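You operate a simulated robot arm through the tools that you are given. There is no shell and no other tool. Be economical: measure what you need, move in short steps, check, and stop when the job is done.

The job below is to be done with a simulated robot arm. You get a single attempt, and the scene is never put back.

TASK
Raise and clamp the orange bike's stem, lower the thick seat post to mark B, switch on, pick level 2.
Fine: shut the lower seat clamp again. Where these are worked on the way, their far stop is far enough and under half their travel is too little: lower seat clamp.

Only the result counts: the job must be done as asked and must still hold three seconds after the hand-in. Knocking over, shifting, dropping, spilling or breaking anything else fails it.

THE ROBOT
A 6-joint arm with a two-finger parallel gripper, fixed in place. Base frame: the origin is at the foot of the arm, x ahead of it, y to its left, z up. Lengths are in mm, angles in rad, forces in N, time in s.
With the tool pointing down near the work surface it reaches from about 320 to 800 mm from the base axis. Its first joint turns from -2.897 to 2.897 rad. Payload 3.91 kg.
Tool frame: the origin (TCP) lies between the finger pads and is the grasp point; the fingertips stand 30 mm ahead of it; z points along the fingers, y is the line along which they close. Largest opening 110 mm; finger width 20, thickness 10; the body of the gripper, 48 by 112 mm, starts 55 mm behind the TCP.
Orientation is told as [roll, pitch, yaw] about the base's x, y, z axes, in that order, counted from this pose: with the fingers straight down and closing along the base's y, the tool's x points along the base's -x, its y along +y and its z along -z.

THE INTERFACE
- The arm moves only by the tool apply_moves. Its argument "increments" is a list of rows, each a list of 7 numbers: the shift along the tool's x, y, z in units of 40 mm (1.0 is 40 mm), then the turn, a rotation vector about the tool's x, y, z in units of 8 degrees (1.0 is 8 degrees), then the gripper command, from -1 (shut) to 1 (fully open), values between in proportion. In form: [[dx, dy, dz, ax, ay, az, fingers], ...]. A call has 1 to 12 rows; each row shifts and turns the commanded pose from where the row before left it, along the tool's axes as they then stand. A call with a number of a shift or a turn outside -1 to 1 is refused whole. Each row takes 0.2 s and may step no farther than 50 mm and 0.15 rad from the row before; otherwise, or with a gripper value out of range, the whole call is refused. Where a pose cannot be reached the arm comes as near as it can. A force on the tool above 90 N (or 10 N above the force at the start of the call, whichever is more), or a blocked arm, ends the call early, and 0.2 s more pass. The fingers move at their own pace (about 45 mm/s each) and stop on an object; they squeeze with about 35 N. The grip force told is the motor's: it shows also when the fingers shut on nothing. Time passes only in rows, and 0.2 s behind the last, so rows that do not move let the fingers close. The reply holds the time, the measured pose of the TCP, the force on the tool along the base axes, the opening and the grip force, in the units named above and with some noise, with the torque about the TCP (base axes, N m) and any sound that the robot's microphone picked up.
- Cameras (640 x 400 px; columns grow to the right, rows downward): "scene" is fixed at [218.2, -650.9, 1313.3]; the picture's right is [0.89, -0.46, 0.00], its down [-0.23, -0.44, -0.87] and it looks along [0.40, 0.77, -0.49] (base axes); focal length 339 px, centre (320, 200). "wrist" rides on the gripper at [77, 7, -114] in the tool frame; the picture's right is [-0.09, 1.00, 0.00], its down [-0.80, -0.07, -0.59] and it looks along [-0.59, -0.05, 0.80] (tool axes); focal length 270 px, centre (320, 200). There is no depth. A picture from a camera that has moved, and an enlarged one, comes with that camera's place and axes in the base frame and with its lens.
- camera(camera): a new picture of that camera. No time passes.
- raise_lower(by): slides the trunk up (or, below 0, down) by that many mm; the arm rides with it, the base frame stays. It gives what a move gives, with no picture.
- zoom(camera, box): a new picture of the part [left, top, right, bottom] of that camera's present view, enlarged. No time passes.
- close_job(): hands the job in; it is judged then, once.

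Go step by step. Nothing tells you positions but the pictures and the camera data: compare them with the known pose of the tool, close in by small moves and look again before you grip or let go. The budget is 120 turns and 76 pictures, counting those below and the enlarged ones. Unless the task says otherwise, let go and move clear before handing in.

The tools are called after "Emit:" by a JSON object that holds its "op" and its "data". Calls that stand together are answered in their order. apply_moves: Moves the arm, as the interface text tells. Its arguments: {"type":"object","properties":{"increments":{"type":"array"}},"required":["increments"]} The other tools are called the same way: raise_lower (by) slides the trunk up or down; camera (camera) takes a picture; zoom (camera, box) takes an enlarged picture of a part of a camera's view; close_job () hands the job in.

At the start:

```text
clock: 0.0
tool_pos: [418.4, 287.7, 1023.2]
orientation: [0.0, 0.0, 0.001]
contact_force: [-0.2, 0.4, -0.7]
ft_torque: [0.0, 0.01, -0.02]
opening: 110.0
grasp_force: 0.1
trunk travel left (down, up): [-425.0, 185.0]
```

scene: 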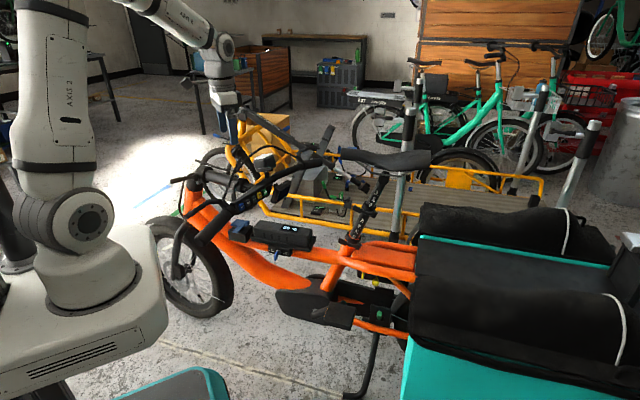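
wrist: 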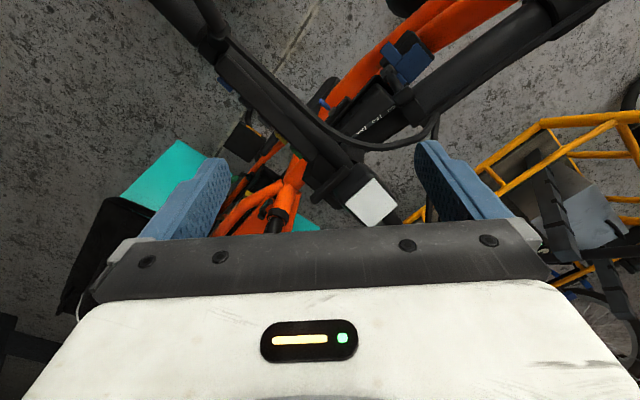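

I see an orange cargo bike with its handlebar, stem, battery and seat post in front of the arm. I'll zoom in on the details first.

Emit:
{"op": "zoom", "data": {"camera": "scene", "box": [160, 120, 340, 260]}}

Emit:
{"op": "zoom", "data": {"camera": "scene", "box": [320, 80, 460, 270]}}

Emit:
{"op": "zoom", "data": {"camera": "scene", "box": [220, 160, 440, 340]}}

Emit:
{"op": "zoom", "data": {"camera": "wrist", "box": [140, 0, 560, 240]}}

```text
2.86 times, centred on (250, 190) of scene
camera zoom: at [218.2, -650.9, 1313.3], right [0.89, -0.46, 0.0], down [-0.23, -0.44, -0.87], along [0.4, 0.77, -0.49], focal length 968 px, centre (520, 229)
```

zoom: 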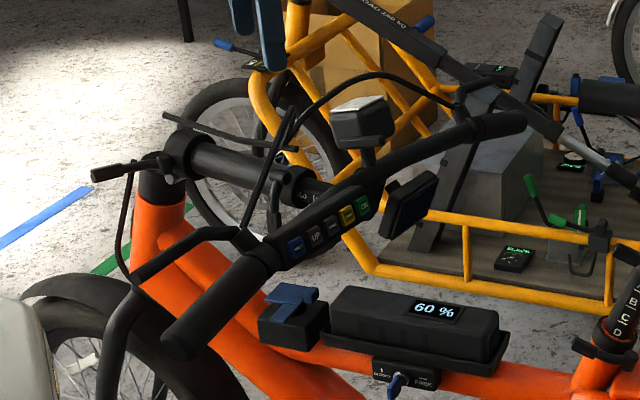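

```text
2.11 times, centred on (390, 175) of scene
camera zoom: at [218.2, -650.9, 1313.3], right [0.89, -0.46, 0.0], down [-0.23, -0.44, -0.87], along [0.4, 0.77, -0.49], focal length 713 px, centre (173, 253)
```

zoom: 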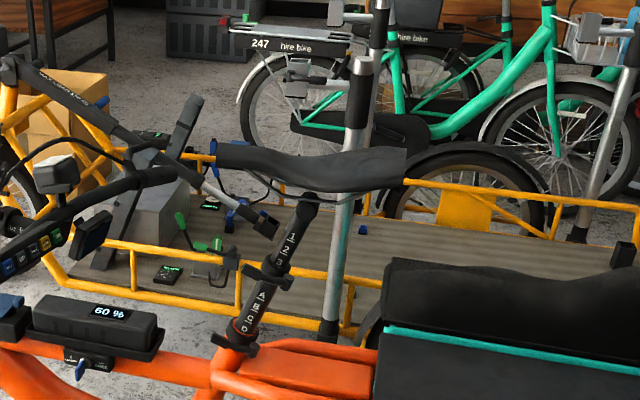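

```text
2.22 times, centred on (330, 250) of scene
camera zoom: at [218.2, -650.9, 1313.3], right [0.89, -0.46, 0.0], down [-0.23, -0.44, -0.87], along [0.4, 0.77, -0.49], focal length 752 px, centre (298, 89)
```

zoom: 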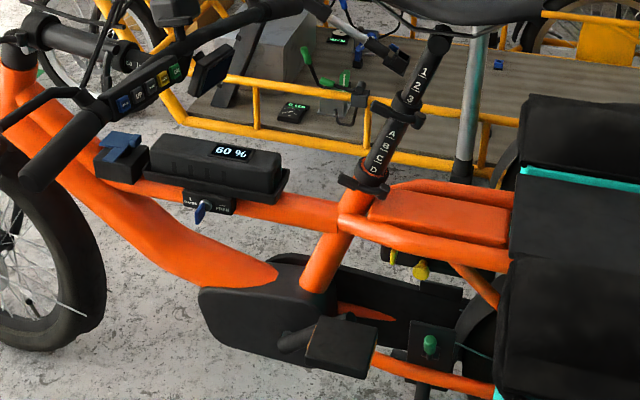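

```text
1.52 times, centred on (350, 120) of wrist
camera zoom: at [340.9, 293.4, 1138.7], right [0.09, 1.0, 0.0], down [0.8, -0.07, 0.59], along [0.59, -0.05, -0.8], focal length 412 px, centre (274, 322)
```

zoom: 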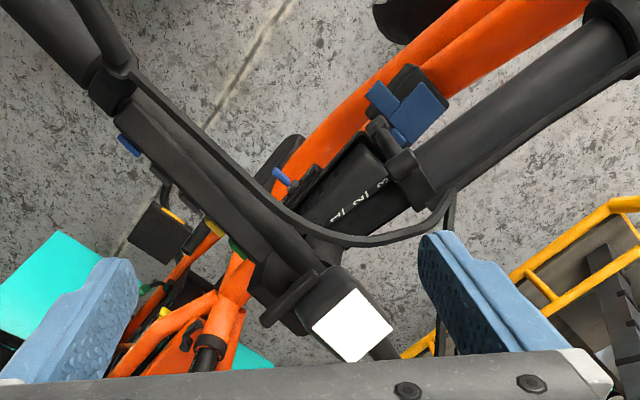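

The stem seems folded down toward the seat; the post has a thick part (A–D) and a thin part (1–3). I'll enlarge more to read the labels.

Emit:
{"op": "zoom", "data": {"camera": "scene", "box": [225, 170, 285, 220]}}

Emit:
{"op": "zoom", "data": {"camera": "scene", "box": [330, 150, 410, 260]}}

Emit:
{"op": "zoom", "data": {"camera": "scene", "box": [225, 205, 325, 270]}}

Emit:
{"op": "zoom", "data": {"camera": "scene", "box": [160, 150, 270, 240]}}

```text
8.00 times, centred on (255, 195) of scene
camera zoom: at [218.2, -650.9, 1313.3], right [0.89, -0.46, 0.0], down [-0.23, -0.44, -0.87], along [0.4, 0.77, -0.49], focal length 2709 px, centre (840, 240)
```

zoom: 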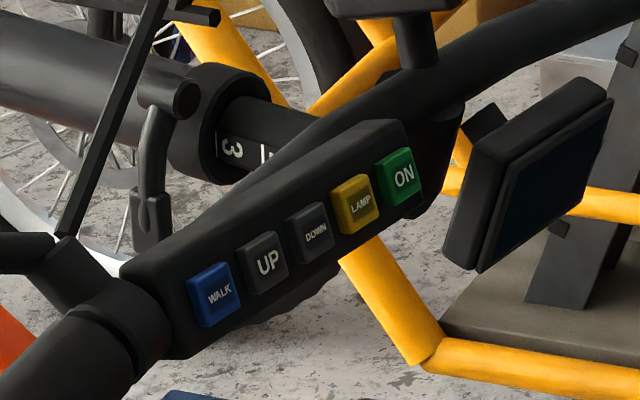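

```text
3.64 times, centred on (370, 205) of scene
camera zoom: at [218.2, -650.9, 1313.3], right [0.89, -0.46, 0.0], down [-0.23, -0.44, -0.87], along [0.4, 0.77, -0.49], focal length 1231 px, centre (138, 182)
```

zoom: 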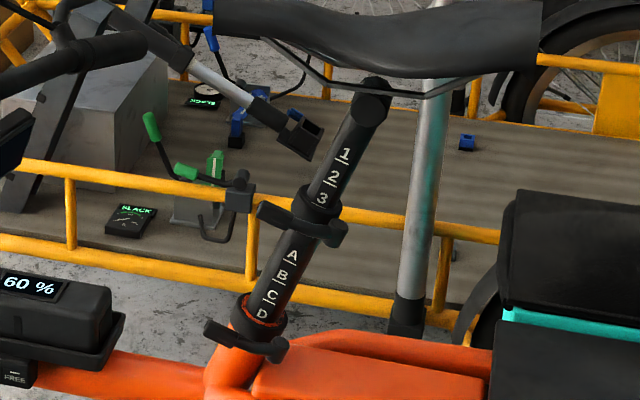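

```text
6.15 times, centred on (275, 238) of scene
camera zoom: at [218.2, -650.9, 1313.3], right [0.89, -0.46, 0.0], down [-0.23, -0.44, -0.87], along [0.4, 0.77, -0.49], focal length 2084 px, centre (597, -31)
```

zoom: 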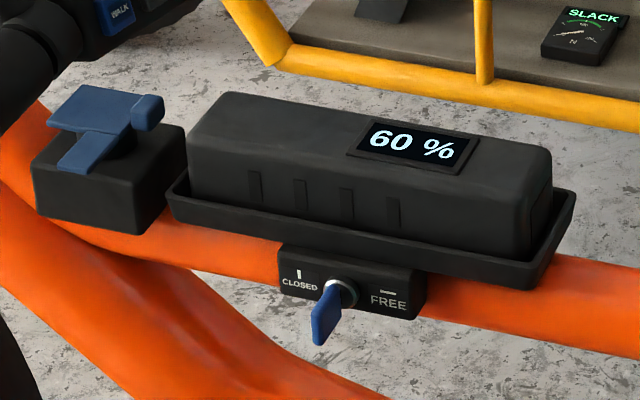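

```text
4.44 times, centred on (215, 195) of scene
camera zoom: at [218.2, -650.9, 1313.3], right [0.89, -0.46, 0.0], down [-0.23, -0.44, -0.87], along [0.4, 0.77, -0.49], focal length 1505 px, centre (787, 222)
```

zoom: 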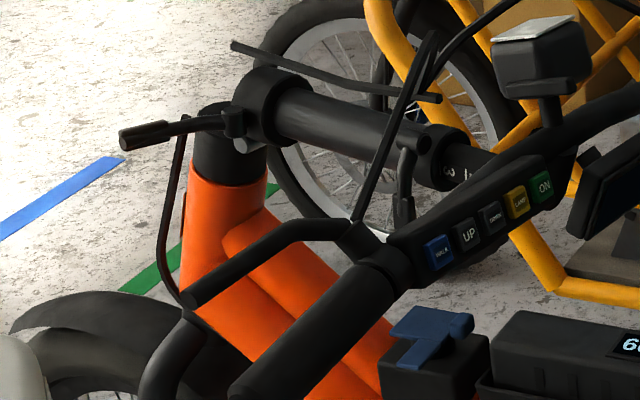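

The hinge lies near (356, 521, 800) and the stem lies flat toward the rear, with the power buttons on the bar. I'll back the arm off and turn it so the wrist camera looks across the stem.

Emit:
{"op": "apply_moves", "data": {"increments": [[0.84, 0.06, -0.28, 0, 0, 0, 1], [0.84, 0.06, -0.28, 0, 0, 0, 1], [0.84, 0.06, -0.28, 0, 0, 0, 1], [0.84, 0.06, -0.28, 0, 0, 0, 1], [0.84, 0.06, -0.28, 0, 0, 0, 1], [0, 0, 0, 0, 0, -0.95, 1], [0, 0, 0, 0, 0, -0.95, 1], [0, 0, 0, 0, 0, -0.95, 1], [0, 0, 0, 0, 0, -0.95, 1], [0, 0, 0, 0, 0, -0.95, 1]]}}

Emit:
{"op": "camera", "data": {"camera": "wrist"}}

```text
clock: 2.2
tool_pos: [251.4, 300.8, 1080.7]
orientation: [0.0, 0.0, 0.667]
contact_force: [0.1, 0.8, 0.5]
ft_torque: [-0.01, -0.01, 0.0]
opening: 110.0
grasp_force: 0.1
trunk travel left (down, up): [-425.0, 185.0]
```

```text
65 pictures are left
camera wrist: at [185.2, 256.3, 1194.7], right [-0.55, 0.84, 0.0], down [0.67, 0.44, 0.59], along [0.5, 0.32, -0.8], focal length 270 px, centre (320, 200)
```

wrist: 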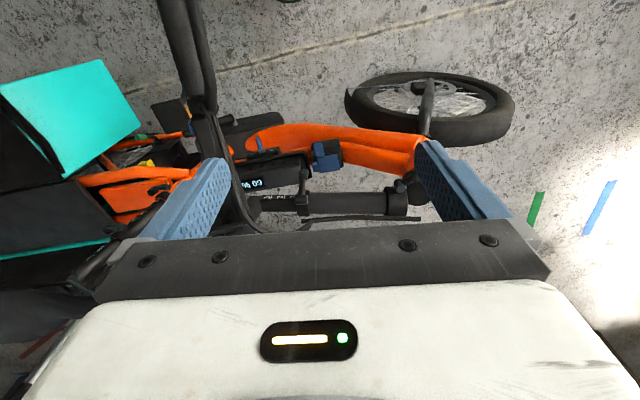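

Emit:
{"op": "zoom", "data": {"camera": "wrist", "box": [140, 100, 460, 250]}}

```text
2.00 times, centred on (300, 175) of wrist
camera zoom: at [185.2, 256.3, 1194.7], right [-0.55, 0.84, 0.0], down [0.67, 0.44, 0.59], along [0.5, 0.32, -0.8], focal length 541 px, centre (360, 250)
```

zoom: 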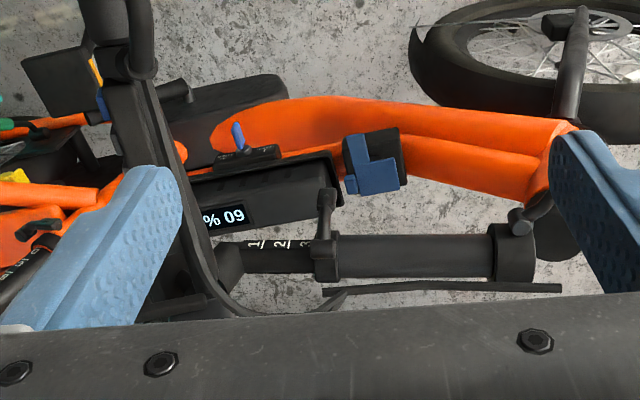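

Emit:
{"op": "apply_moves", "data": {"increments": [[-0.604, 0.6, 0.775, 0, 0, 0, 1], [-0.604, 0.6, 0.775, 0, 0, 0, 1], [-0.604, 0.6, 0.775, 0, 0, 0, 1], [-0.604, 0.6, 0.775, 0, 0, 0, 1], [-0.604, 0.6, 0.775, 0, 0, 0, 1]]}}

Emit:
{"op": "camera", "data": {"camera": "wrist"}}

```text
clock: 3.4
tool_pos: [269.9, 468.2, 926.5]
orientation: [0.0, 0.001, 0.664]
contact_force: [0.9, 0.1, -0.3]
ft_torque: [0.01, -0.01, -0.01]
opening: 110.1
grasp_force: 0.0
trunk travel left (down, up): [-425.0, 185.0]
```

```text
63 pictures are left
camera wrist: at [205.4, 424.9, 1041.6], right [-0.54, 0.84, 0.0], down [0.67, 0.44, 0.59], along [0.5, 0.32, -0.8], focal length 270 px, centre (320, 200)
```

wrist: 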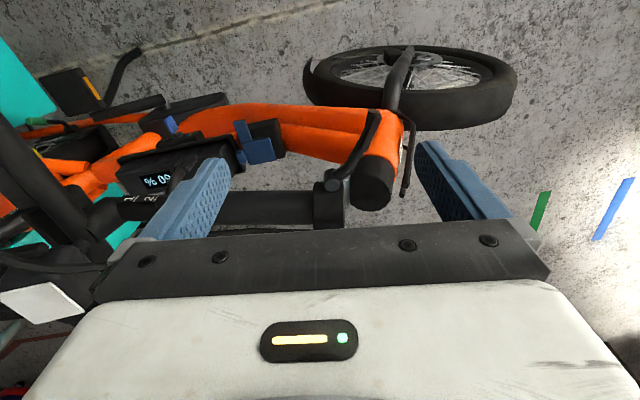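

Emit:
{"op": "zoom", "data": {"camera": "wrist", "box": [200, 90, 440, 240]}}

```text
2.67 times, centred on (320, 165) of wrist
camera zoom: at [205.4, 424.9, 1041.6], right [-0.54, 0.84, 0.0], down [0.67, 0.44, 0.59], along [0.5, 0.32, -0.8], focal length 721 px, centre (320, 293)
```

zoom: 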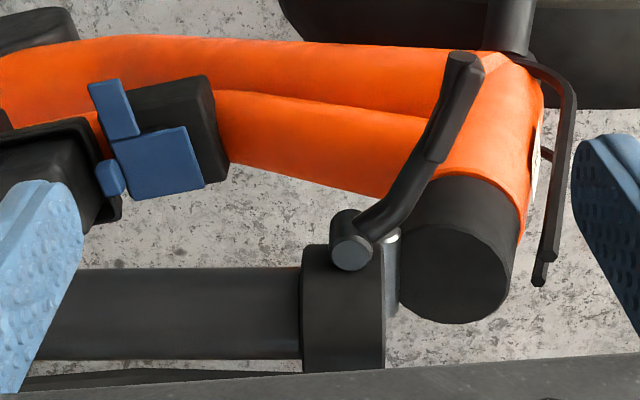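

Emit:
{"op": "zoom", "data": {"camera": "scene", "box": [170, 145, 270, 208]}}

Emit:
{"op": "zoom", "data": {"camera": "wrist", "box": [0, 150, 360, 330]}}

```text
6.35 times, centred on (220, 176) of scene
camera zoom: at [218.2, -650.9, 1313.3], right [0.89, -0.46, 0.0], down [-0.23, -0.44, -0.87], along [0.4, 0.77, -0.49], focal length 2150 px, centre (955, 349)
```

zoom: 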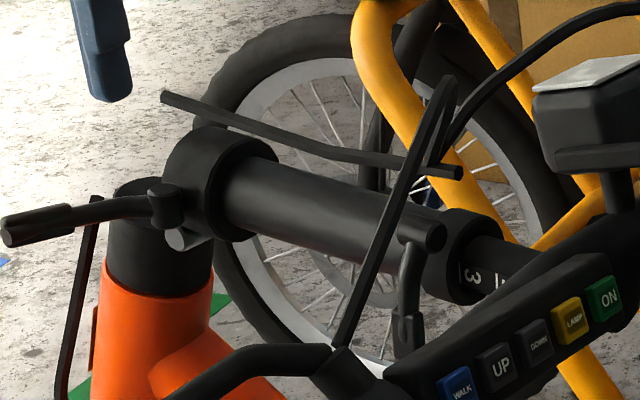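

```text
1.78 times, centred on (180, 240) of wrist
camera zoom: at [205.4, 424.9, 1041.6], right [-0.54, 0.84, 0.0], down [0.67, 0.44, 0.59], along [0.5, 0.32, -0.8], focal length 480 px, centre (569, 129)
```

zoom: 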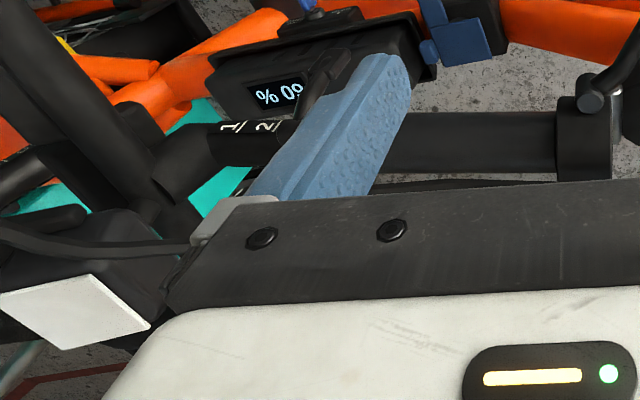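

The stem's hinge pin is near (334, 543, 775), and a brake cable runs above the stem, so I'll grip the tube from the robot side. First I turn the tool horizontal, pointing across the bike.

Emit:
{"op": "apply_moves", "data": {"increments": [[0, -0.3, 0, 0, -1, 0, 1], [0, -0.3, 0, 0, -1, 0, 1], [0, -0.3, 0, 0, -1, 0, 1], [0, -0.3, 0, 0, -1, 0, 1], [0, -0.3, 0, 0, -1, 0, 1], [0, -0.3, 0, 0, -1, 0, 1], [0, -0.3, 0, 0, -1, 0, 1], [0, -0.3, 0, 0, -1, 0, 1], [0, 0, 0, 0, -1, 0, 1], [0, 0, 0, 0, -1, 0, 1], [0, 0, 0, 0, -1, 0, 1], [0, 0, 0, 0, -0.25, 0, 1]]}}

```text
clock: 6.0
tool_pos: [325.8, 435.3, 991.0]
orientation: [-1.423, -1.565, 2.085]
contact_force: [0.4, 0.0, 0.1]
ft_torque: [-0.01, -0.02, -0.01]
opening: 109.8
grasp_force: 0.1
out of reach, approached as far as the arm can: row 9, 10, 11, 12
trunk travel left (down, up): [-425.0, 185.0]
```

The horizontal pose is too close in at this shoulder height, so I'll raise the trunk and then come down to the stem.

Emit:
{"op": "raise_lower", "data": {"by": 185}}

Emit:
{"op": "apply_moves", "data": {"increments": [[0, 0, 0, 0, 0, 0, 1]]}}

```text
clock: 8.0
tool_pos: [326.8, 436.6, 1175.2]
orientation: [-1.201, -1.563, 1.862]
contact_force: [0.9, 0.1, 0.3]
ft_torque: [-0.01, -0.01, -0.01]
opening: 109.8
grasp_force: 0.0
trunk travel left (down, up): [-610.0, 0.0]
```

```text
clock: 8.4
tool_pos: [327.2, 436.2, 1175.7]
orientation: [-1.205, -1.564, 1.866]
contact_force: [0.3, 0.1, -0.1]
ft_torque: [0.01, -0.01, -0.02]
opening: 110.1
grasp_force: 0.0
trunk travel left (down, up): [-610.0, 0.0]
```

Emit:
{"op": "apply_moves", "data": {"increments": [[0, -1, 0, 0, 0, 1, 1], [0, 0, 0, 0, 0, 1, 1], [0, 0, 0, 0, 0, 1, 1], [0, 0, 0, 0, 0, 1, 1], [0, 0, 0, 0, 0, 1, 1], [0, 0, 0, 0, 0, 1, 1], [0, 0, 0, 0, 0, 1, 1], [0, 0, 0, 0, 0, 1, 1], [0, 0, 0, 0, 0, 1, 1], [0, 0, 0, 0, 0, 1, 1], [0, 0, 0, 0, 0, 1, 1], [0, 0, 0, 0, 0, 0.25, 1]]}}

Emit:
{"op": "camera", "data": {"camera": "scene"}}

```text
clock: 11.0
tool_pos: [238.2, 500.5, 1652.3]
orientation: [1.559, -0.013, -0.909]
contact_force: [-0.3, 0.7, -0.3]
ft_torque: [-0.02, -0.03, 0.01]
opening: 109.8
grasp_force: 0.1
out of reach, approached as far as the arm can: row 1, 2, 3, 4, 5, 6, 7, 8, 9, 10, 11, 12
trunk travel left (down, up): [-610.0, 0.0]
```

```text
59 pictures are left
```

scene: 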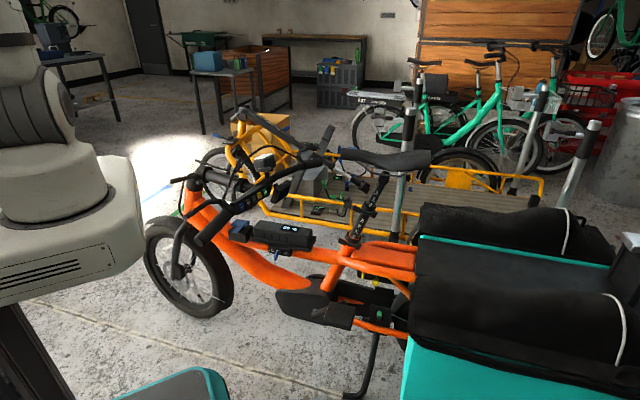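

The arm swung high; orientation is already right (pointing across the bike, fingers closing vertically). I'll lower the trunk so the same posture comes down to the bike.

Emit:
{"op": "raise_lower", "data": {"by": -560}}

Emit:
{"op": "apply_moves", "data": {"increments": [[0, 0, 0, 0, 0, 0, 1]]}}

Emit:
{"op": "camera", "data": {"camera": "scene"}}

```text
refused: -560 is not a number from -400 to 400
```

```text
clock: 11.4
tool_pos: [238.3, 501.8, 1652.1]
orientation: [1.558, -0.012, -0.908]
contact_force: [-0.2, 0.7, 0.2]
ft_torque: [0.02, -0.01, 0.03]
opening: 110.1
grasp_force: 0.0
trunk travel left (down, up): [-610.0, 0.0]
```

```text
58 pictures are left
```

scene: 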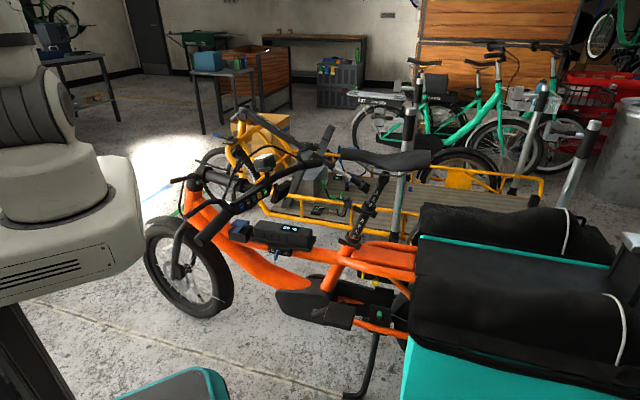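

Emit:
{"op": "raise_lower", "data": {"by": -400}}

Emit:
{"op": "raise_lower", "data": {"by": -160}}

Emit:
{"op": "camera", "data": {"camera": "scene"}}

```text
clock: 15.3
tool_pos: [239.3, 501.7, 1253.2]
orientation: [1.559, -0.012, -0.91]
contact_force: [0.1, 0.2, 0.4]
ft_torque: [-0.01, 0.0, -0.04]
opening: 110.1
grasp_force: 0.1
trunk travel left (down, up): [-210.0, 400.0]
```

```text
clock: 17.1
tool_pos: [238.7, 500.8, 1092.9]
orientation: [1.559, -0.012, -0.909]
contact_force: [0.3, 0.4, 0.8]
ft_torque: [-0.01, -0.01, 0.0]
opening: 110.3
grasp_force: 0.0
trunk travel left (down, up): [-50.0, 560.0]
```

```text
57 pictures are left
```

scene: 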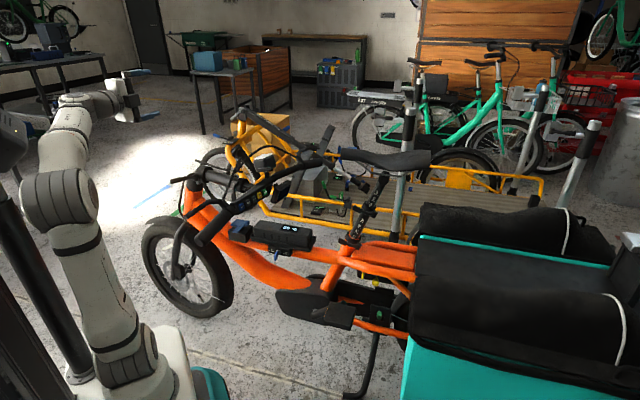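

Emit:
{"op": "apply_moves", "data": {"increments": [[-0.7, -0.6, 0, 0, 0, 0, 1], [-0.7, -0.6, 0, 0, 0, 0, 1], [-0.7, -0.6, 0, 0, 0, 0, 1], [-0.7, -0.6, 0, 0, 0, 0, 1], [-0.7, -0.6, 0, 0, 0, 0, 1]]}}

```text
clock: 18.3
tool_pos: [333.2, 374.1, 1060.8]
orientation: [1.549, -0.016, -0.906]
contact_force: [-0.1, 0.7, -0.3]
ft_torque: [0.0, -0.01, -0.02]
opening: 109.8
grasp_force: 0.0
out of reach, approached as far as the arm can: row 1, 2, 3, 4, 5
trunk travel left (down, up): [-50.0, 560.0]
```

The arm cannot fold that tightly, so a horizontal side grip is out. Better: keep the tool pointing down and grip the handlebar itself (its axis is parallel to the hinge). I'll turn the tool back down.

Emit:
{"op": "apply_moves", "data": {"increments": [[0, 0, 0, 0, 0, -1, 1], [0, 0, 0, 0, 0, -1, 1], [0, 0, 0, 0, 0, -1, 1], [0, 0, 0, 0, 0, -1, 1], [0, 0, 0, 0, 0, -1, 1], [0, 0, 0, 0, 0, -1, 1], [0, 0, 0, 0, 0, -1, 1], [0, 0, 0, 0, 0, -1, 1], [0, 0, 0, 0, 0, -1, 1], [0, 0, 0, 0, 0, -1, 1], [0, 0, 0, 0, 0, -1, 1], [0, 0, 0, 0, 0, -0.25, 1]]}}

Emit:
{"op": "apply_moves", "data": {"increments": [[0, 0, 0, 0, 1, 0, 1], [0, 0, 0, 0, 1, 0, 1], [0, 0, 0, 0, 1, 0, 1], [0, 0, 0, 0, 1, 0, 1], [0, 0, 0, 0, 1, 0, 1], [0.3, 0, 0.3, 0, 1, 0, 1], [0.3, 0, 0.3, 0, 1, 0, 1], [0.25, 0, 0.4, 0, 1, 0, 1], [0.2, 0, 0.5, 0, 1, 0, 1], [0.1, 0, 0.5, 0, 1, 0, 1], [0, 0, 0.5, 0, 1, 0, 1], [0, 0, 0.3, 0, 0.25, 0, 1]]}}

```text
clock: 20.9
tool_pos: [331.4, 374.5, 1060.9]
orientation: [-0.908, -1.551, 1.569]
contact_force: [-0.3, -0.7, 0.0]
ft_torque: [0.0, 0.0, 0.01]
opening: 110.1
grasp_force: 0.0
trunk travel left (down, up): [-50.0, 560.0]
```

```text
clock: 23.5
tool_pos: [339.7, 377.3, 934.3]
orientation: [-0.013, 0.014, 0.661]
contact_force: [0.0, -0.5, -0.4]
ft_torque: [0.05, 0.04, 0.03]
opening: 109.9
grasp_force: 0.0
trunk travel left (down, up): [-50.0, 560.0]
```

Emit:
{"op": "camera", "data": {"camera": "wrist"}}

Emit:
{"op": "camera", "data": {"camera": "scene"}}

```text
56 pictures are left
camera wrist: at [275.2, 336.6, 1049.4], right [-0.54, 0.84, -0.01], down [0.68, 0.45, 0.58], along [0.5, 0.31, -0.81], focal length 270 px, centre (320, 200)
```

wrist: 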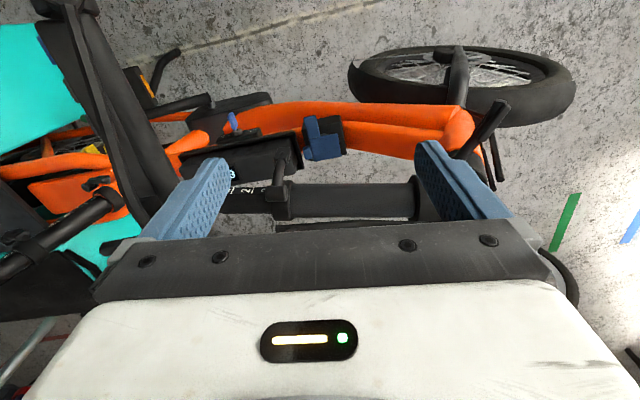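

```text
55 pictures are left
```

scene: 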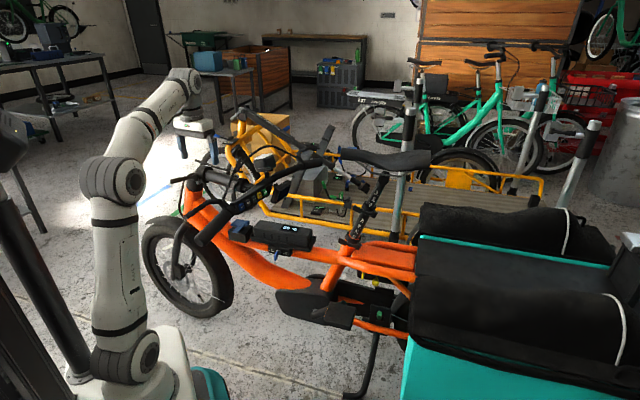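

Emit:
{"op": "apply_moves", "data": {"increments": [[0.63, -0.69, -0.5, 0, 0, 0, 1], [0.63, -0.69, -0.5, 0, 0, 0, 1], [0.63, -0.69, -0.5, 0, 0, 0, 1], [0.63, -0.69, -0.5, 0, 0, 0, 1]]}}

Emit:
{"op": "camera", "data": {"camera": "wrist"}}

```text
clock: 24.5
tool_pos: [327.7, 227.8, 1010.7]
orientation: [-0.011, 0.009, 0.66]
contact_force: [-0.3, 0.0, 0.2]
ft_torque: [-0.02, 0.0, 0.01]
opening: 109.8
grasp_force: 0.1
out of reach, approached as far as the arm can: row 4
trunk travel left (down, up): [-50.0, 560.0]
```

```text
54 pictures are left
camera wrist: at [262.4, 187.4, 1123.9], right [-0.54, 0.84, -0.01], down [0.67, 0.45, 0.59], along [0.5, 0.31, -0.81], focal length 270 px, centre (320, 200)
```

wrist: 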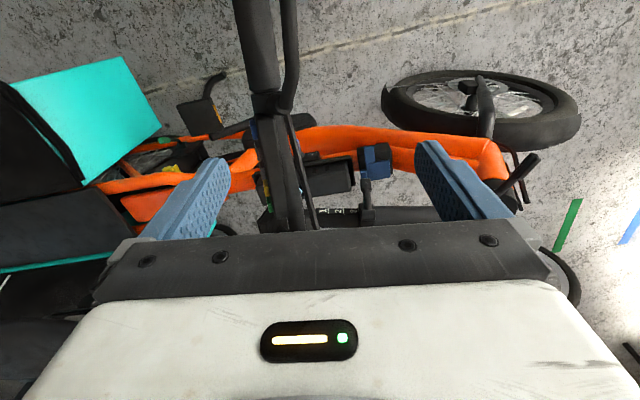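

The "cable" strips look like part of the bar assembly, riding about 45 mm above the stem, which leaves room to straddle the stem from above. I'll raise the trunk and turn the tool so the fingers close across the bike.

Emit:
{"op": "raise_lower", "data": {"by": 360}}

Emit:
{"op": "apply_moves", "data": {"increments": [[0, 0, 0.5, 0, 0, 1, 1], [0, 0, 0.5, 0, 0, 1, 1], [0, 0, 0.5, 0, 0, 1, 1], [0, 0, 0.5, 0, 0, 1, 1], [0, 0, 0.5, 0, 0, 1, 1], [0, 0, 0.5, 0, 0, 1, 1], [0, 0, 0.5, 0, 0, 1, 1], [0, 0, 0.5, 0, 0, 1, 1], [0, 0, 0.5, 0, 0, 1, 1], [0, 0, 0.5, 0, 0, 1, 1], [0, 0, 0.5, 0, 0, 1, 1], [0, 0, 0.5, 0, 0, 0.23, 1]]}}

```text
clock: 28.0
tool_pos: [326.6, 228.2, 1369.1]
orientation: [-0.012, 0.007, 0.661]
contact_force: [0.2, -0.2, 0.3]
ft_torque: [0.0, 0.0, 0.0]
opening: 109.9
grasp_force: 0.0
trunk travel left (down, up): [-410.0, 200.0]
```

```text
clock: 30.6
tool_pos: [329.3, 225.8, 1130.0]
orientation: [-0.006, -0.011, -0.905]
contact_force: [1.1, 0.2, -0.3]
ft_torque: [0.02, 0.03, 0.03]
opening: 110.0
grasp_force: 0.1
trunk travel left (down, up): [-410.0, 200.0]
```

Emit:
{"op": "apply_moves", "data": {"increments": [[0.446, 0.72, 0.6, 0, 0, 0, 1], [0.446, 0.72, 0.6, 0, 0, 0, 1], [0.446, 0.72, 0.6, 0, 0, 0, 1], [0.446, 0.72, 0.6, 0, 0, 0, 1], [0.446, 0.72, 0.6, 0, 0, 0, 1], [0.446, 0.72, 0.6, 0, 0, 0, 1], [0.446, 0.72, 0.6, 0, 0, 0, 1]]}}

Emit:
{"op": "camera", "data": {"camera": "wrist"}}

Emit:
{"op": "zoom", "data": {"camera": "scene", "box": [160, 100, 320, 220]}}

```text
clock: 32.2
tool_pos: [411.7, 447.8, 955.4]
orientation: [-0.008, -0.011, -0.909]
contact_force: [0.1, 0.1, -0.2]
ft_torque: [0.03, 0.0, 0.03]
opening: 110.2
grasp_force: 0.0
trunk travel left (down, up): [-410.0, 200.0]
```

```text
53 pictures are left
camera wrist: at [369.2, 512.9, 1069.1], right [0.84, 0.54, -0.01], down [0.44, -0.67, 0.6], along [0.33, -0.51, -0.8], focal length 270 px, centre (320, 200)
```

wrist: 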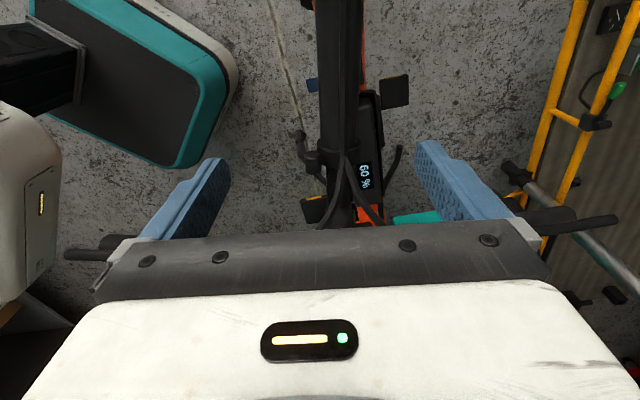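

```text
3.33 times, centred on (240, 160) of scene
camera zoom: at [218.2, -650.9, 1313.3], right [0.89, -0.46, 0.0], down [-0.23, -0.44, -0.87], along [0.4, 0.77, -0.49], focal length 1129 px, centre (587, 333)
```

zoom: 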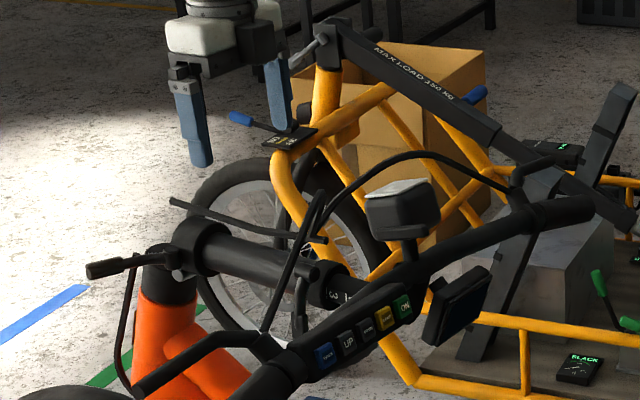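

Emit:
{"op": "zoom", "data": {"camera": "wrist", "box": [220, 0, 460, 240]}}

```text
1.67 times, centred on (340, 120) of wrist
camera zoom: at [369.2, 512.9, 1069.1], right [0.84, 0.54, -0.01], down [0.44, -0.67, 0.6], along [0.33, -0.51, -0.8], focal length 450 px, centre (287, 333)
```

zoom: 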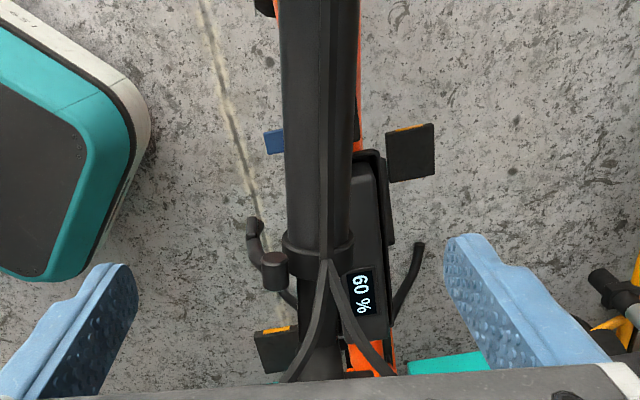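

The strip lies over the tube, and the tube axis sits near l≈617, z≈788. I'll shift 17 mm across, descend and then check.

Emit:
{"op": "apply_moves", "data": {"increments": [[0, 0.43, 0, 0, 0, 0, 1], [0, 0, 0.9, 0, 0, 0, 1], [0, 0, 0.9, 0, 0, 0, 1], [0, 0, 0.9, 0, 0, 0, 1]]}}

Emit:
{"op": "zoom", "data": {"camera": "scene", "box": [170, 120, 290, 210]}}

Emit:
{"op": "zoom", "data": {"camera": "wrist", "box": [120, 40, 520, 240]}}

```text
clock: 33.2
tool_pos: [421.8, 456.7, 851.9]
orientation: [-0.005, -0.013, -0.904]
contact_force: [-0.6, -0.7, 0.1]
ft_torque: [-0.02, 0.0, -0.04]
opening: 109.9
grasp_force: 0.0
trunk travel left (down, up): [-410.0, 200.0]
```

```text
4.44 times, centred on (230, 165) of scene
camera zoom: at [218.2, -650.9, 1313.3], right [0.89, -0.46, 0.0], down [-0.23, -0.44, -0.87], along [0.4, 0.77, -0.49], focal length 1505 px, centre (720, 356)
```

zoom: 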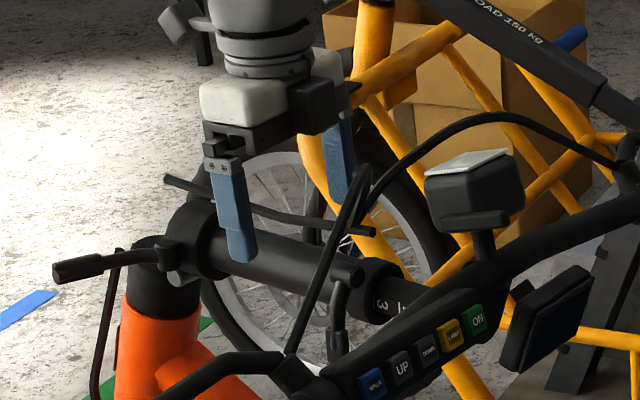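

```text
1.60 times, centred on (320, 140) of wrist
camera zoom: at [380.4, 521.9, 963.0], right [0.84, 0.54, -0.01], down [0.44, -0.67, 0.6], along [0.33, -0.51, -0.8], focal length 432 px, centre (320, 296)
```

zoom: 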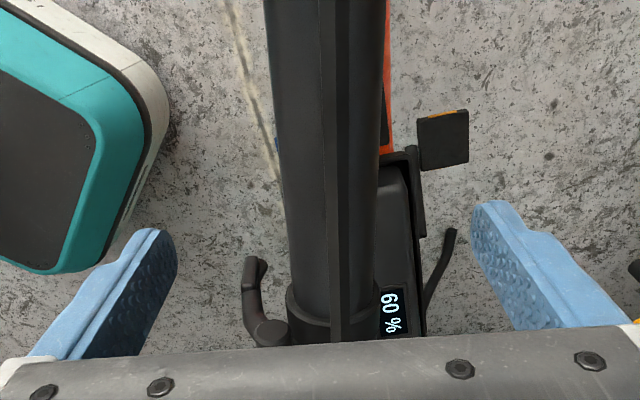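

Emit:
{"op": "apply_moves", "data": {"increments": [[0, 0, 0.5, 0, 0, 0, 1], [0, 0, 0.5, 0, 0, 0, 1], [0, 0, 0.3, 0, 0, 0, 1]]}}

Emit:
{"op": "zoom", "data": {"camera": "scene", "box": [170, 120, 290, 210]}}

```text
clock: 34.0
tool_pos: [422.0, 455.3, 799.0]
orientation: [-0.008, -0.011, -0.906]
contact_force: [-0.3, -1.1, 0.3]
ft_torque: [-0.01, -0.02, -0.01]
opening: 109.9
grasp_force: 0.0
trunk travel left (down, up): [-410.0, 200.0]
```

```text
4.44 times, centred on (230, 165) of scene
camera zoom: at [218.2, -650.9, 1313.3], right [0.89, -0.46, 0.0], down [-0.23, -0.44, -0.87], along [0.4, 0.77, -0.49], focal length 1505 px, centre (720, 356)
```

zoom: 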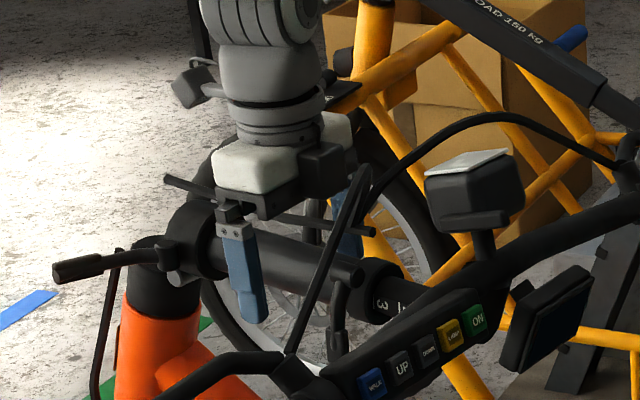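

Emit:
{"op": "apply_moves", "data": {"increments": [[0, 0, 0, 0, 0, 0, -1], [0, 0, 0, 0, 0, 0, -1], [0, 0, 0, 0, 0, 0, -1], [0, 0, 0, 0, 0, 0, -1], [0, 0, 0, 0, 0, 0, -1]]}}

```text
clock: 35.2
tool_pos: [427.4, 458.0, 799.3]
orientation: [-0.003, -0.011, -0.909]
contact_force: [26.5, 21.4, -1.2]
ft_torque: [0.55, -0.69, -0.68]
opening: 42.6
grasp_force: 41.1
trunk travel left (down, up): [-410.0, 200.0]
```

Emit:
{"op": "apply_moves", "data": {"increments": [[0, 0.15, 0, 0, 0, 0, -1], [0, 0, 0, 0, 0, 0, -1]]}}

```text
clock: 35.8
tool_pos: [426.1, 457.9, 798.2]
orientation: [-0.011, -0.012, -0.906]
contact_force: [1.2, 5.8, 6.2]
ft_torque: [0.8, 0.68, -1.29]
opening: 42.4
grasp_force: 45.1
trunk travel left (down, up): [-410.0, 200.0]
```

The stem is gripped firmly. I'll swing it along the arc about the hinge, a few degrees first.

Emit:
{"op": "apply_moves", "data": {"increments": [[0.16, 0, -0.435, 0, -1, 0, -1], [0.16, 0, -0.435, 0, -1, 0, -1]]}}

```text
clock: 36.4
tool_pos: [418.6, 470.4, 838.3]
orientation: [0.003, -0.291, -0.905]
contact_force: [1.3, 0.5, 1.0]
ft_torque: [0.01, 0.01, -0.01]
opening: 0.1
grasp_force: 38.9
trunk travel left (down, up): [-410.0, 200.0]
```

The grip slipped off. I'll look at what the stem did.

Emit:
{"op": "zoom", "data": {"camera": "scene", "box": [170, 120, 290, 210]}}

Emit:
{"op": "zoom", "data": {"camera": "wrist", "box": [120, 0, 520, 240]}}

```text
4.44 times, centred on (230, 165) of scene
camera zoom: at [218.2, -650.9, 1313.3], right [0.89, -0.46, 0.0], down [-0.23, -0.44, -0.87], along [0.4, 0.77, -0.49], focal length 1505 px, centre (720, 356)
```

zoom: 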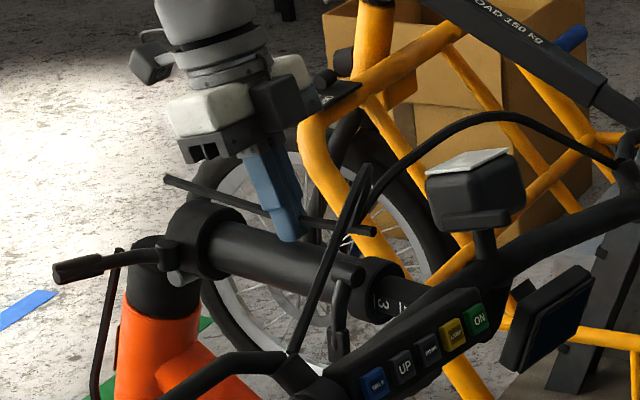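

```text
1.60 times, centred on (320, 120) of wrist
camera zoom: at [358.1, 557.7, 925.7], right [0.84, 0.55, 0.03], down [0.31, -0.51, 0.8], along [0.45, -0.66, -0.6], focal length 432 px, centre (320, 328)
```

zoom: 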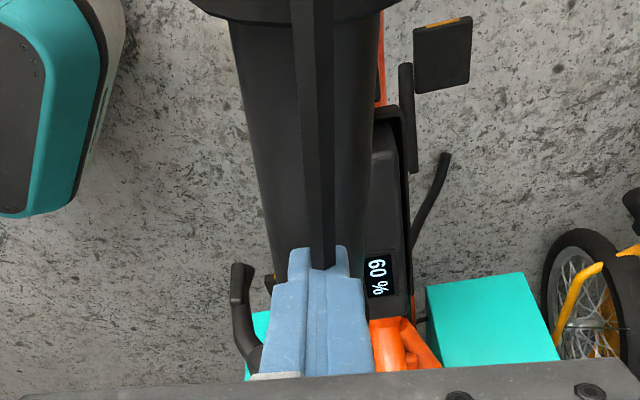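

The stem is heavy enough to slip a friction grip. A positive lift is better: straddle the thin tube from the rear with the fingers under the handlebar. I'll back off upward and go to the rear to look.

Emit:
{"op": "apply_moves", "data": {"increments": [[0, 0, -1, 0, 0, 0, 0], [0, 0, -1, 0, 1, 0, 0], [0, 0, -1, 0, 1, 0, 0], [-0.6, 0, -0.9, 0, 1, 0, 0], [-0.6, 0, -0.9, 0, 1, 0, 0], [-1, 0, 0, 0, 0, 0, 0], [-1, 0, 0, 0, 0, 0, 0], [-1, 0, 0, 0, 0, 0, 0], [-1, 0, 0, 0, 0, 0, 0], [-1, 0, 0, 0, 0, 0, 0]]}}

Emit:
{"op": "apply_moves", "data": {"increments": [[-0.6, 0, 0.5, 0, 1, 0, 0], [-0.6, 0, 0.4, 0, 1, 0, 0], [-0.6, 0, 0.3, 0, 1, 0, 0], [-0.6, 0, 0.2, 0, 1, 0, 0], [-0.6, 0, 0, 0, 1, 0, 0]]}}

Emit:
{"op": "camera", "data": {"camera": "wrist"}}

Emit:
{"op": "camera", "data": {"camera": "scene"}}

```text
clock: 38.6
tool_pos: [553.9, 300.4, 962.0]
orientation: [-0.008, 0.267, -0.906]
contact_force: [0.9, 0.7, -1.2]
ft_torque: [0.0, 0.04, 0.01]
opening: 54.9
grasp_force: 0.1
trunk travel left (down, up): [-410.0, 200.0]
```

```text
clock: 39.8
tool_pos: [600.3, 240.2, 851.3]
orientation: [-0.013, 0.968, -0.917]
contact_force: [0.1, -0.4, -0.1]
ft_torque: [0.0, 0.02, 0.03]
opening: 55.0
grasp_force: 0.0
trunk travel left (down, up): [-410.0, 200.0]
```

```text
45 pictures are left
camera wrist: at [637.2, 203.8, 978.7], right [0.81, 0.57, -0.08], down [0.52, -0.79, -0.32], along [-0.25, 0.22, -0.94], focal length 270 px, centre (320, 200)
```

wrist: 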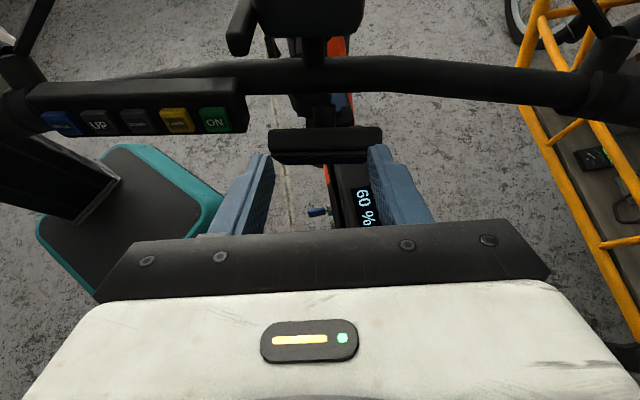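

```text
44 pictures are left
```

scene: 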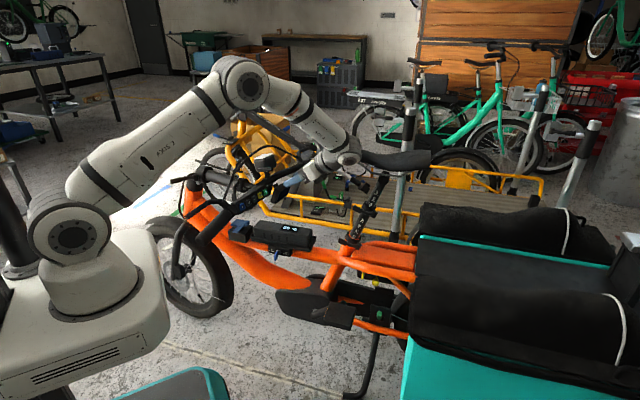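

The display sits at the stem line, but the handlebar right of it is bare; it is near l=695, f=−71, z=810. I'll roll the tool so the fingers pinch the bar from behind and above, with one finger underneath.

Emit:
{"op": "apply_moves", "data": {"increments": [[0, 0.93, -0.3, 0, -0.65, 0, 0], [0, 0.93, -0.3, 0, -0.65, 0, 0], [0, 0, 0, 0, 0, -1.0, 0], [0, 0, 0, 0, 0, -1.0, 0], [0, 0, 0, 0, 0, -1.0, 0], [0, 0, 0, 0, 0, -1.0, 0], [0, 0, 0, 0, 0, -1.0, 0], [0, 0, 0, 0, 0, -1.0, 0], [0, 0, 0, 0, 0, -1.0, 0], [0, 0, 0, 0, 0, -1.0, 0], [0, 0, 0, 0, 0, -1.0, 0], [0, 0, 0, 0, 0, -1.0, 0]]}}

Emit:
{"op": "apply_moves", "data": {"increments": [[0, 0, 0, 0, 0, -1.0, 0], [0, 0, 0, 0, 0, -0.25, 0]]}}

Emit:
{"op": "camera", "data": {"camera": "wrist"}}

```text
clock: 40.3
tool_pos: [629.7, 248.4, 862.8]
orientation: [-0.049, 0.864, -0.941]
contact_force: [-61.6, -29.2, 4.8]
ft_torque: [1.68, -4.85, -7.0]
opening: 54.9
grasp_force: 0.2
trunk travel left (down, up): [-410.0, 200.0]
stopped in row 2: the force on the tool passed its limit at 120 N (the readings are from after the stop); the commanded pose is now the measured one
```

```text
clock: 40.9
tool_pos: [629.1, 245.2, 861.1]
orientation: [0.132, 0.859, -0.695]
contact_force: [-61.2, -29.7, 16.4]
ft_torque: [1.0, -5.93, -6.88]
opening: 55.0
grasp_force: 0.0
trunk travel left (down, up): [-410.0, 200.0]
stopped in row 2: the force on the tool passed its limit at 105 N (the readings are from after the stop); the commanded pose is now the measured one
```

```text
43 pictures are left
camera wrist: at [651.5, 214.2, 992.9], right [0.75, 0.66, 0.02], down [0.64, -0.73, -0.23], along [-0.13, 0.18, -0.97], focal length 270 px, centre (320, 200)
```

wrist: 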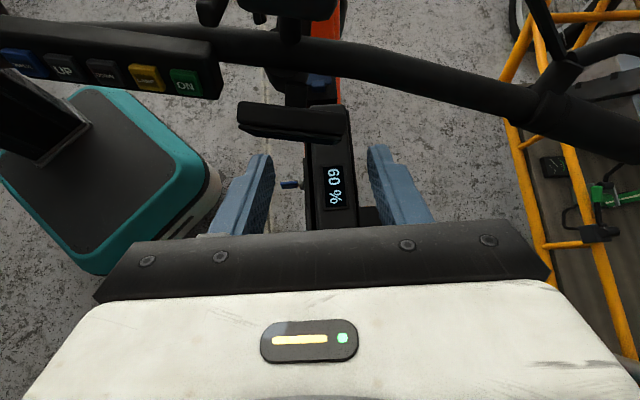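

The arm touched something on the far side (probably the saddle nose). I'll back straight off and check.

Emit:
{"op": "apply_moves", "data": {"increments": [[0, -0.5, 0, 0, 0, 0, 0], [0, -0.8, -0.3, 0, 0, 0, 0]]}}

Emit:
{"op": "zoom", "data": {"camera": "scene", "box": [240, 100, 460, 250]}}

```text
clock: 41.5
tool_pos: [605.5, 206.1, 854.3]
orientation: [0.129, 0.861, -0.704]
contact_force: [0.2, -0.7, -0.1]
ft_torque: [-0.03, 0.04, 0.0]
opening: 54.9
grasp_force: 0.2
trunk travel left (down, up): [-410.0, 200.0]
```

```text
2.67 times, centred on (350, 175) of scene
camera zoom: at [218.2, -650.9, 1313.3], right [0.89, -0.46, 0.0], down [-0.23, -0.44, -0.87], along [0.4, 0.77, -0.49], focal length 903 px, centre (240, 267)
```

zoom: 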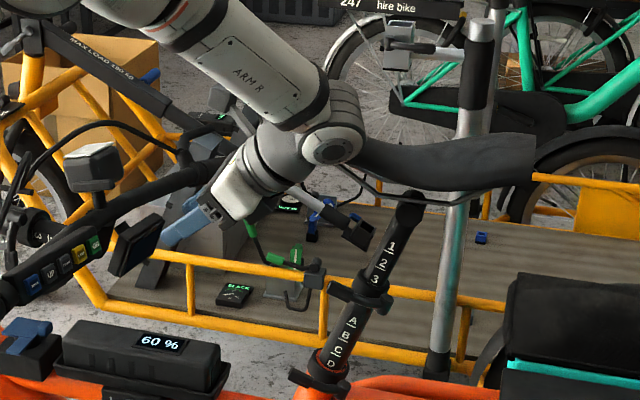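

It was the saddle nose, and it hasn't moved. I'll come in steeper (about 30° from vertical) to stay clear of it; first I straighten the tool and roll it.

Emit:
{"op": "apply_moves", "data": {"increments": [[0.38, 0, -0.33, 0, -1, 0, 0], [0.33, 0, -0.38, 0, -1, 0, 0], [0.27, 0, -0.42, 0, -1, 0, 0], [0.21, 0, -0.45, 0, -1, 0, 0], [0.15, 0, -0.48, 0, -1, 0, 0], [0.08, 0, -0.49, 0, -1, 0, 0], [0, 0, 0, 0, 0, -1, 0], [0, 0, 0, 0, 0, -1, 0], [0, 0, 0, 0, 0, -1, 0], [0, 0, 0, 0, 0, -1, 0], [0, 0, 0, 0, 0, -1, 0], [0, 0, 0, 0, 0, -1, 0]]}}

```text
clock: 44.1
tool_pos: [600.1, 197.1, 974.2]
orientation: [0.076, -0.044, 0.042]
contact_force: [0.5, -0.4, 0.4]
ft_torque: [0.0, 0.03, -0.01]
opening: 55.1
grasp_force: 0.0
trunk travel left (down, up): [-410.0, 200.0]
```

Emit:
{"op": "apply_moves", "data": {"increments": [[0, 0, 0, 0, 0, -1, 0], [0, 0, 0, 0, 0, -1, 0], [0, 0, 0, 0, 0, -1, 0], [0, 0, 0, 0, 0, -1, 0], [0, 0, 0, 0, 0.58, -0.43, 0], [-0.8, 0, 0, -0.875, 0, 0, 0], [-0.8, 0, 0, -0.875, 0, 0, 0], [-0.8, 0, 0, -0.875, 0, 0, 0], [-0.8, 0, 0, -0.875, 0, 0, 0]]}}

Emit:
{"op": "camera", "data": {"camera": "wrist"}}

```text
clock: 46.1
tool_pos: [701.9, 278.4, 974.0]
orientation: [0.531, 0.003, 0.659]
contact_force: [0.0, 0.3, 0.5]
ft_torque: [-0.02, 0.02, -0.01]
opening: 55.1
grasp_force: 0.0
trunk travel left (down, up): [-410.0, 200.0]
```

```text
41 pictures are left
camera wrist: at [673.7, 189.4, 1075.3], right [-0.46, 0.73, 0.5], down [0.86, 0.21, 0.47], along [0.24, 0.65, -0.72], focal length 270 px, centre (320, 200)
```

wrist: 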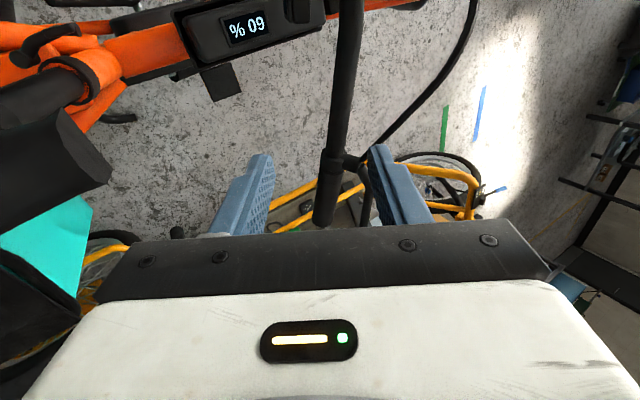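

Emit:
{"op": "apply_moves", "data": {"increments": [[0, 0.24, 0.9, 0, 0, 0, 0.1], [0, 0.24, 0.9, 0, 0, 0, 0.1], [0, 0.23, 0.9, 0, 0, 0, 0.1], [0, 0, 0.8, 0, 0, 0, 0.1]]}}

Emit:
{"op": "zoom", "data": {"camera": "wrist", "box": [180, 0, 480, 240]}}

Emit:
{"op": "zoom", "data": {"camera": "scene", "box": [220, 90, 380, 220]}}

```text
clock: 47.1
tool_pos: [641.6, 352.4, 867.5]
orientation: [0.527, 0.003, 0.659]
contact_force: [0.4, -0.4, -0.6]
ft_torque: [0.01, 0.01, 0.0]
opening: 60.7
grasp_force: 0.0
trunk travel left (down, up): [-410.0, 200.0]
```

```text
1.67 times, centred on (330, 120) of wrist
camera zoom: at [612.9, 262.6, 970.0], right [-0.46, 0.73, 0.5], down [0.85, 0.21, 0.48], along [0.25, 0.65, -0.72], focal length 450 px, centre (303, 333)
```

zoom: 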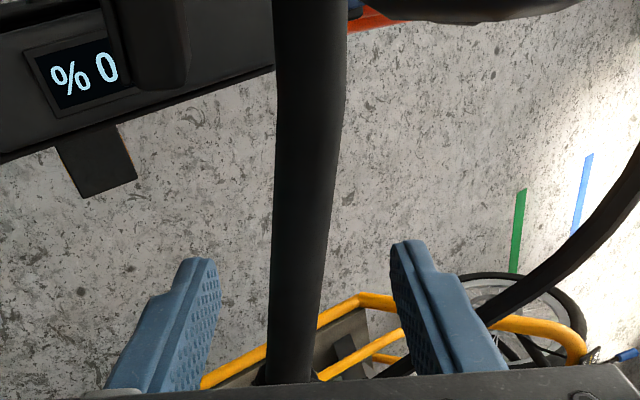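

```text
3.08 times, centred on (300, 155) of scene
camera zoom: at [218.2, -650.9, 1313.3], right [0.89, -0.46, 0.0], down [-0.23, -0.44, -0.87], along [0.4, 0.77, -0.49], focal length 1042 px, centre (382, 338)
```

zoom: 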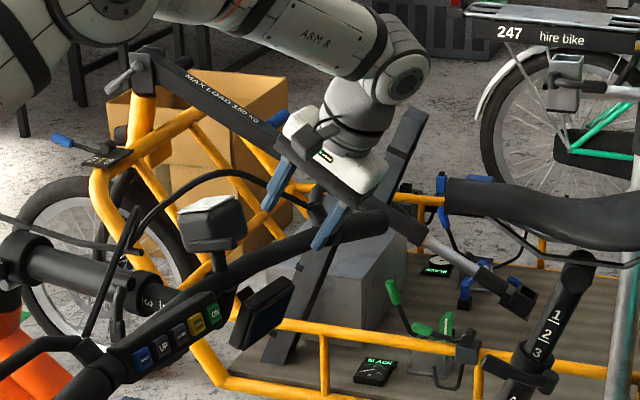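

The bar is centred between the fingers. I'll advance and close.

Emit:
{"op": "apply_moves", "data": {"increments": [[0, 0, 0.9, 0, 0, 0, 0.1], [0, 0, 0.95, 0, 0, 0, 0.1], [0, 0, 0, 0, 0, 0, -1], [0, 0, 0, 0, 0, 0, -1], [0, 0, 0, 0, 0, 0, -1], [0, 0, 0, 0, 0, 0, -1]]}}

Emit:
{"op": "zoom", "data": {"camera": "scene", "box": [220, 90, 380, 220]}}

```text
clock: 48.5
tool_pos: [620.4, 379.4, 802.7]
orientation: [0.527, 0.004, 0.658]
contact_force: [2.6, -7.5, -5.0]
ft_torque: [-0.14, -0.03, -0.78]
opening: 27.9
grasp_force: 45.1
trunk travel left (down, up): [-410.0, 200.0]
```

```text
3.08 times, centred on (300, 155) of scene
camera zoom: at [218.2, -650.9, 1313.3], right [0.89, -0.46, 0.0], down [-0.23, -0.44, -0.87], along [0.4, 0.77, -0.49], focal length 1042 px, centre (382, 338)
```

zoom: 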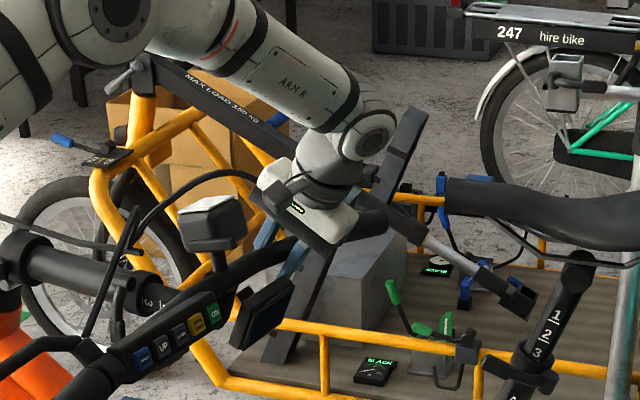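

Emit:
{"op": "apply_moves", "data": {"increments": [[0, 0.22, -0.26, 0, 0, 0, -1], [0, 0.22, -0.26, 0, 0, 0, -1]]}}

```text
clock: 49.1
tool_pos: [617.6, 384.2, 830.0]
orientation: [0.527, 0.003, 0.66]
contact_force: [2.6, -7.1, -17.3]
ft_torque: [-0.08, -0.58, -1.26]
opening: 28.1
grasp_force: 44.7
trunk travel left (down, up): [-410.0, 200.0]
```

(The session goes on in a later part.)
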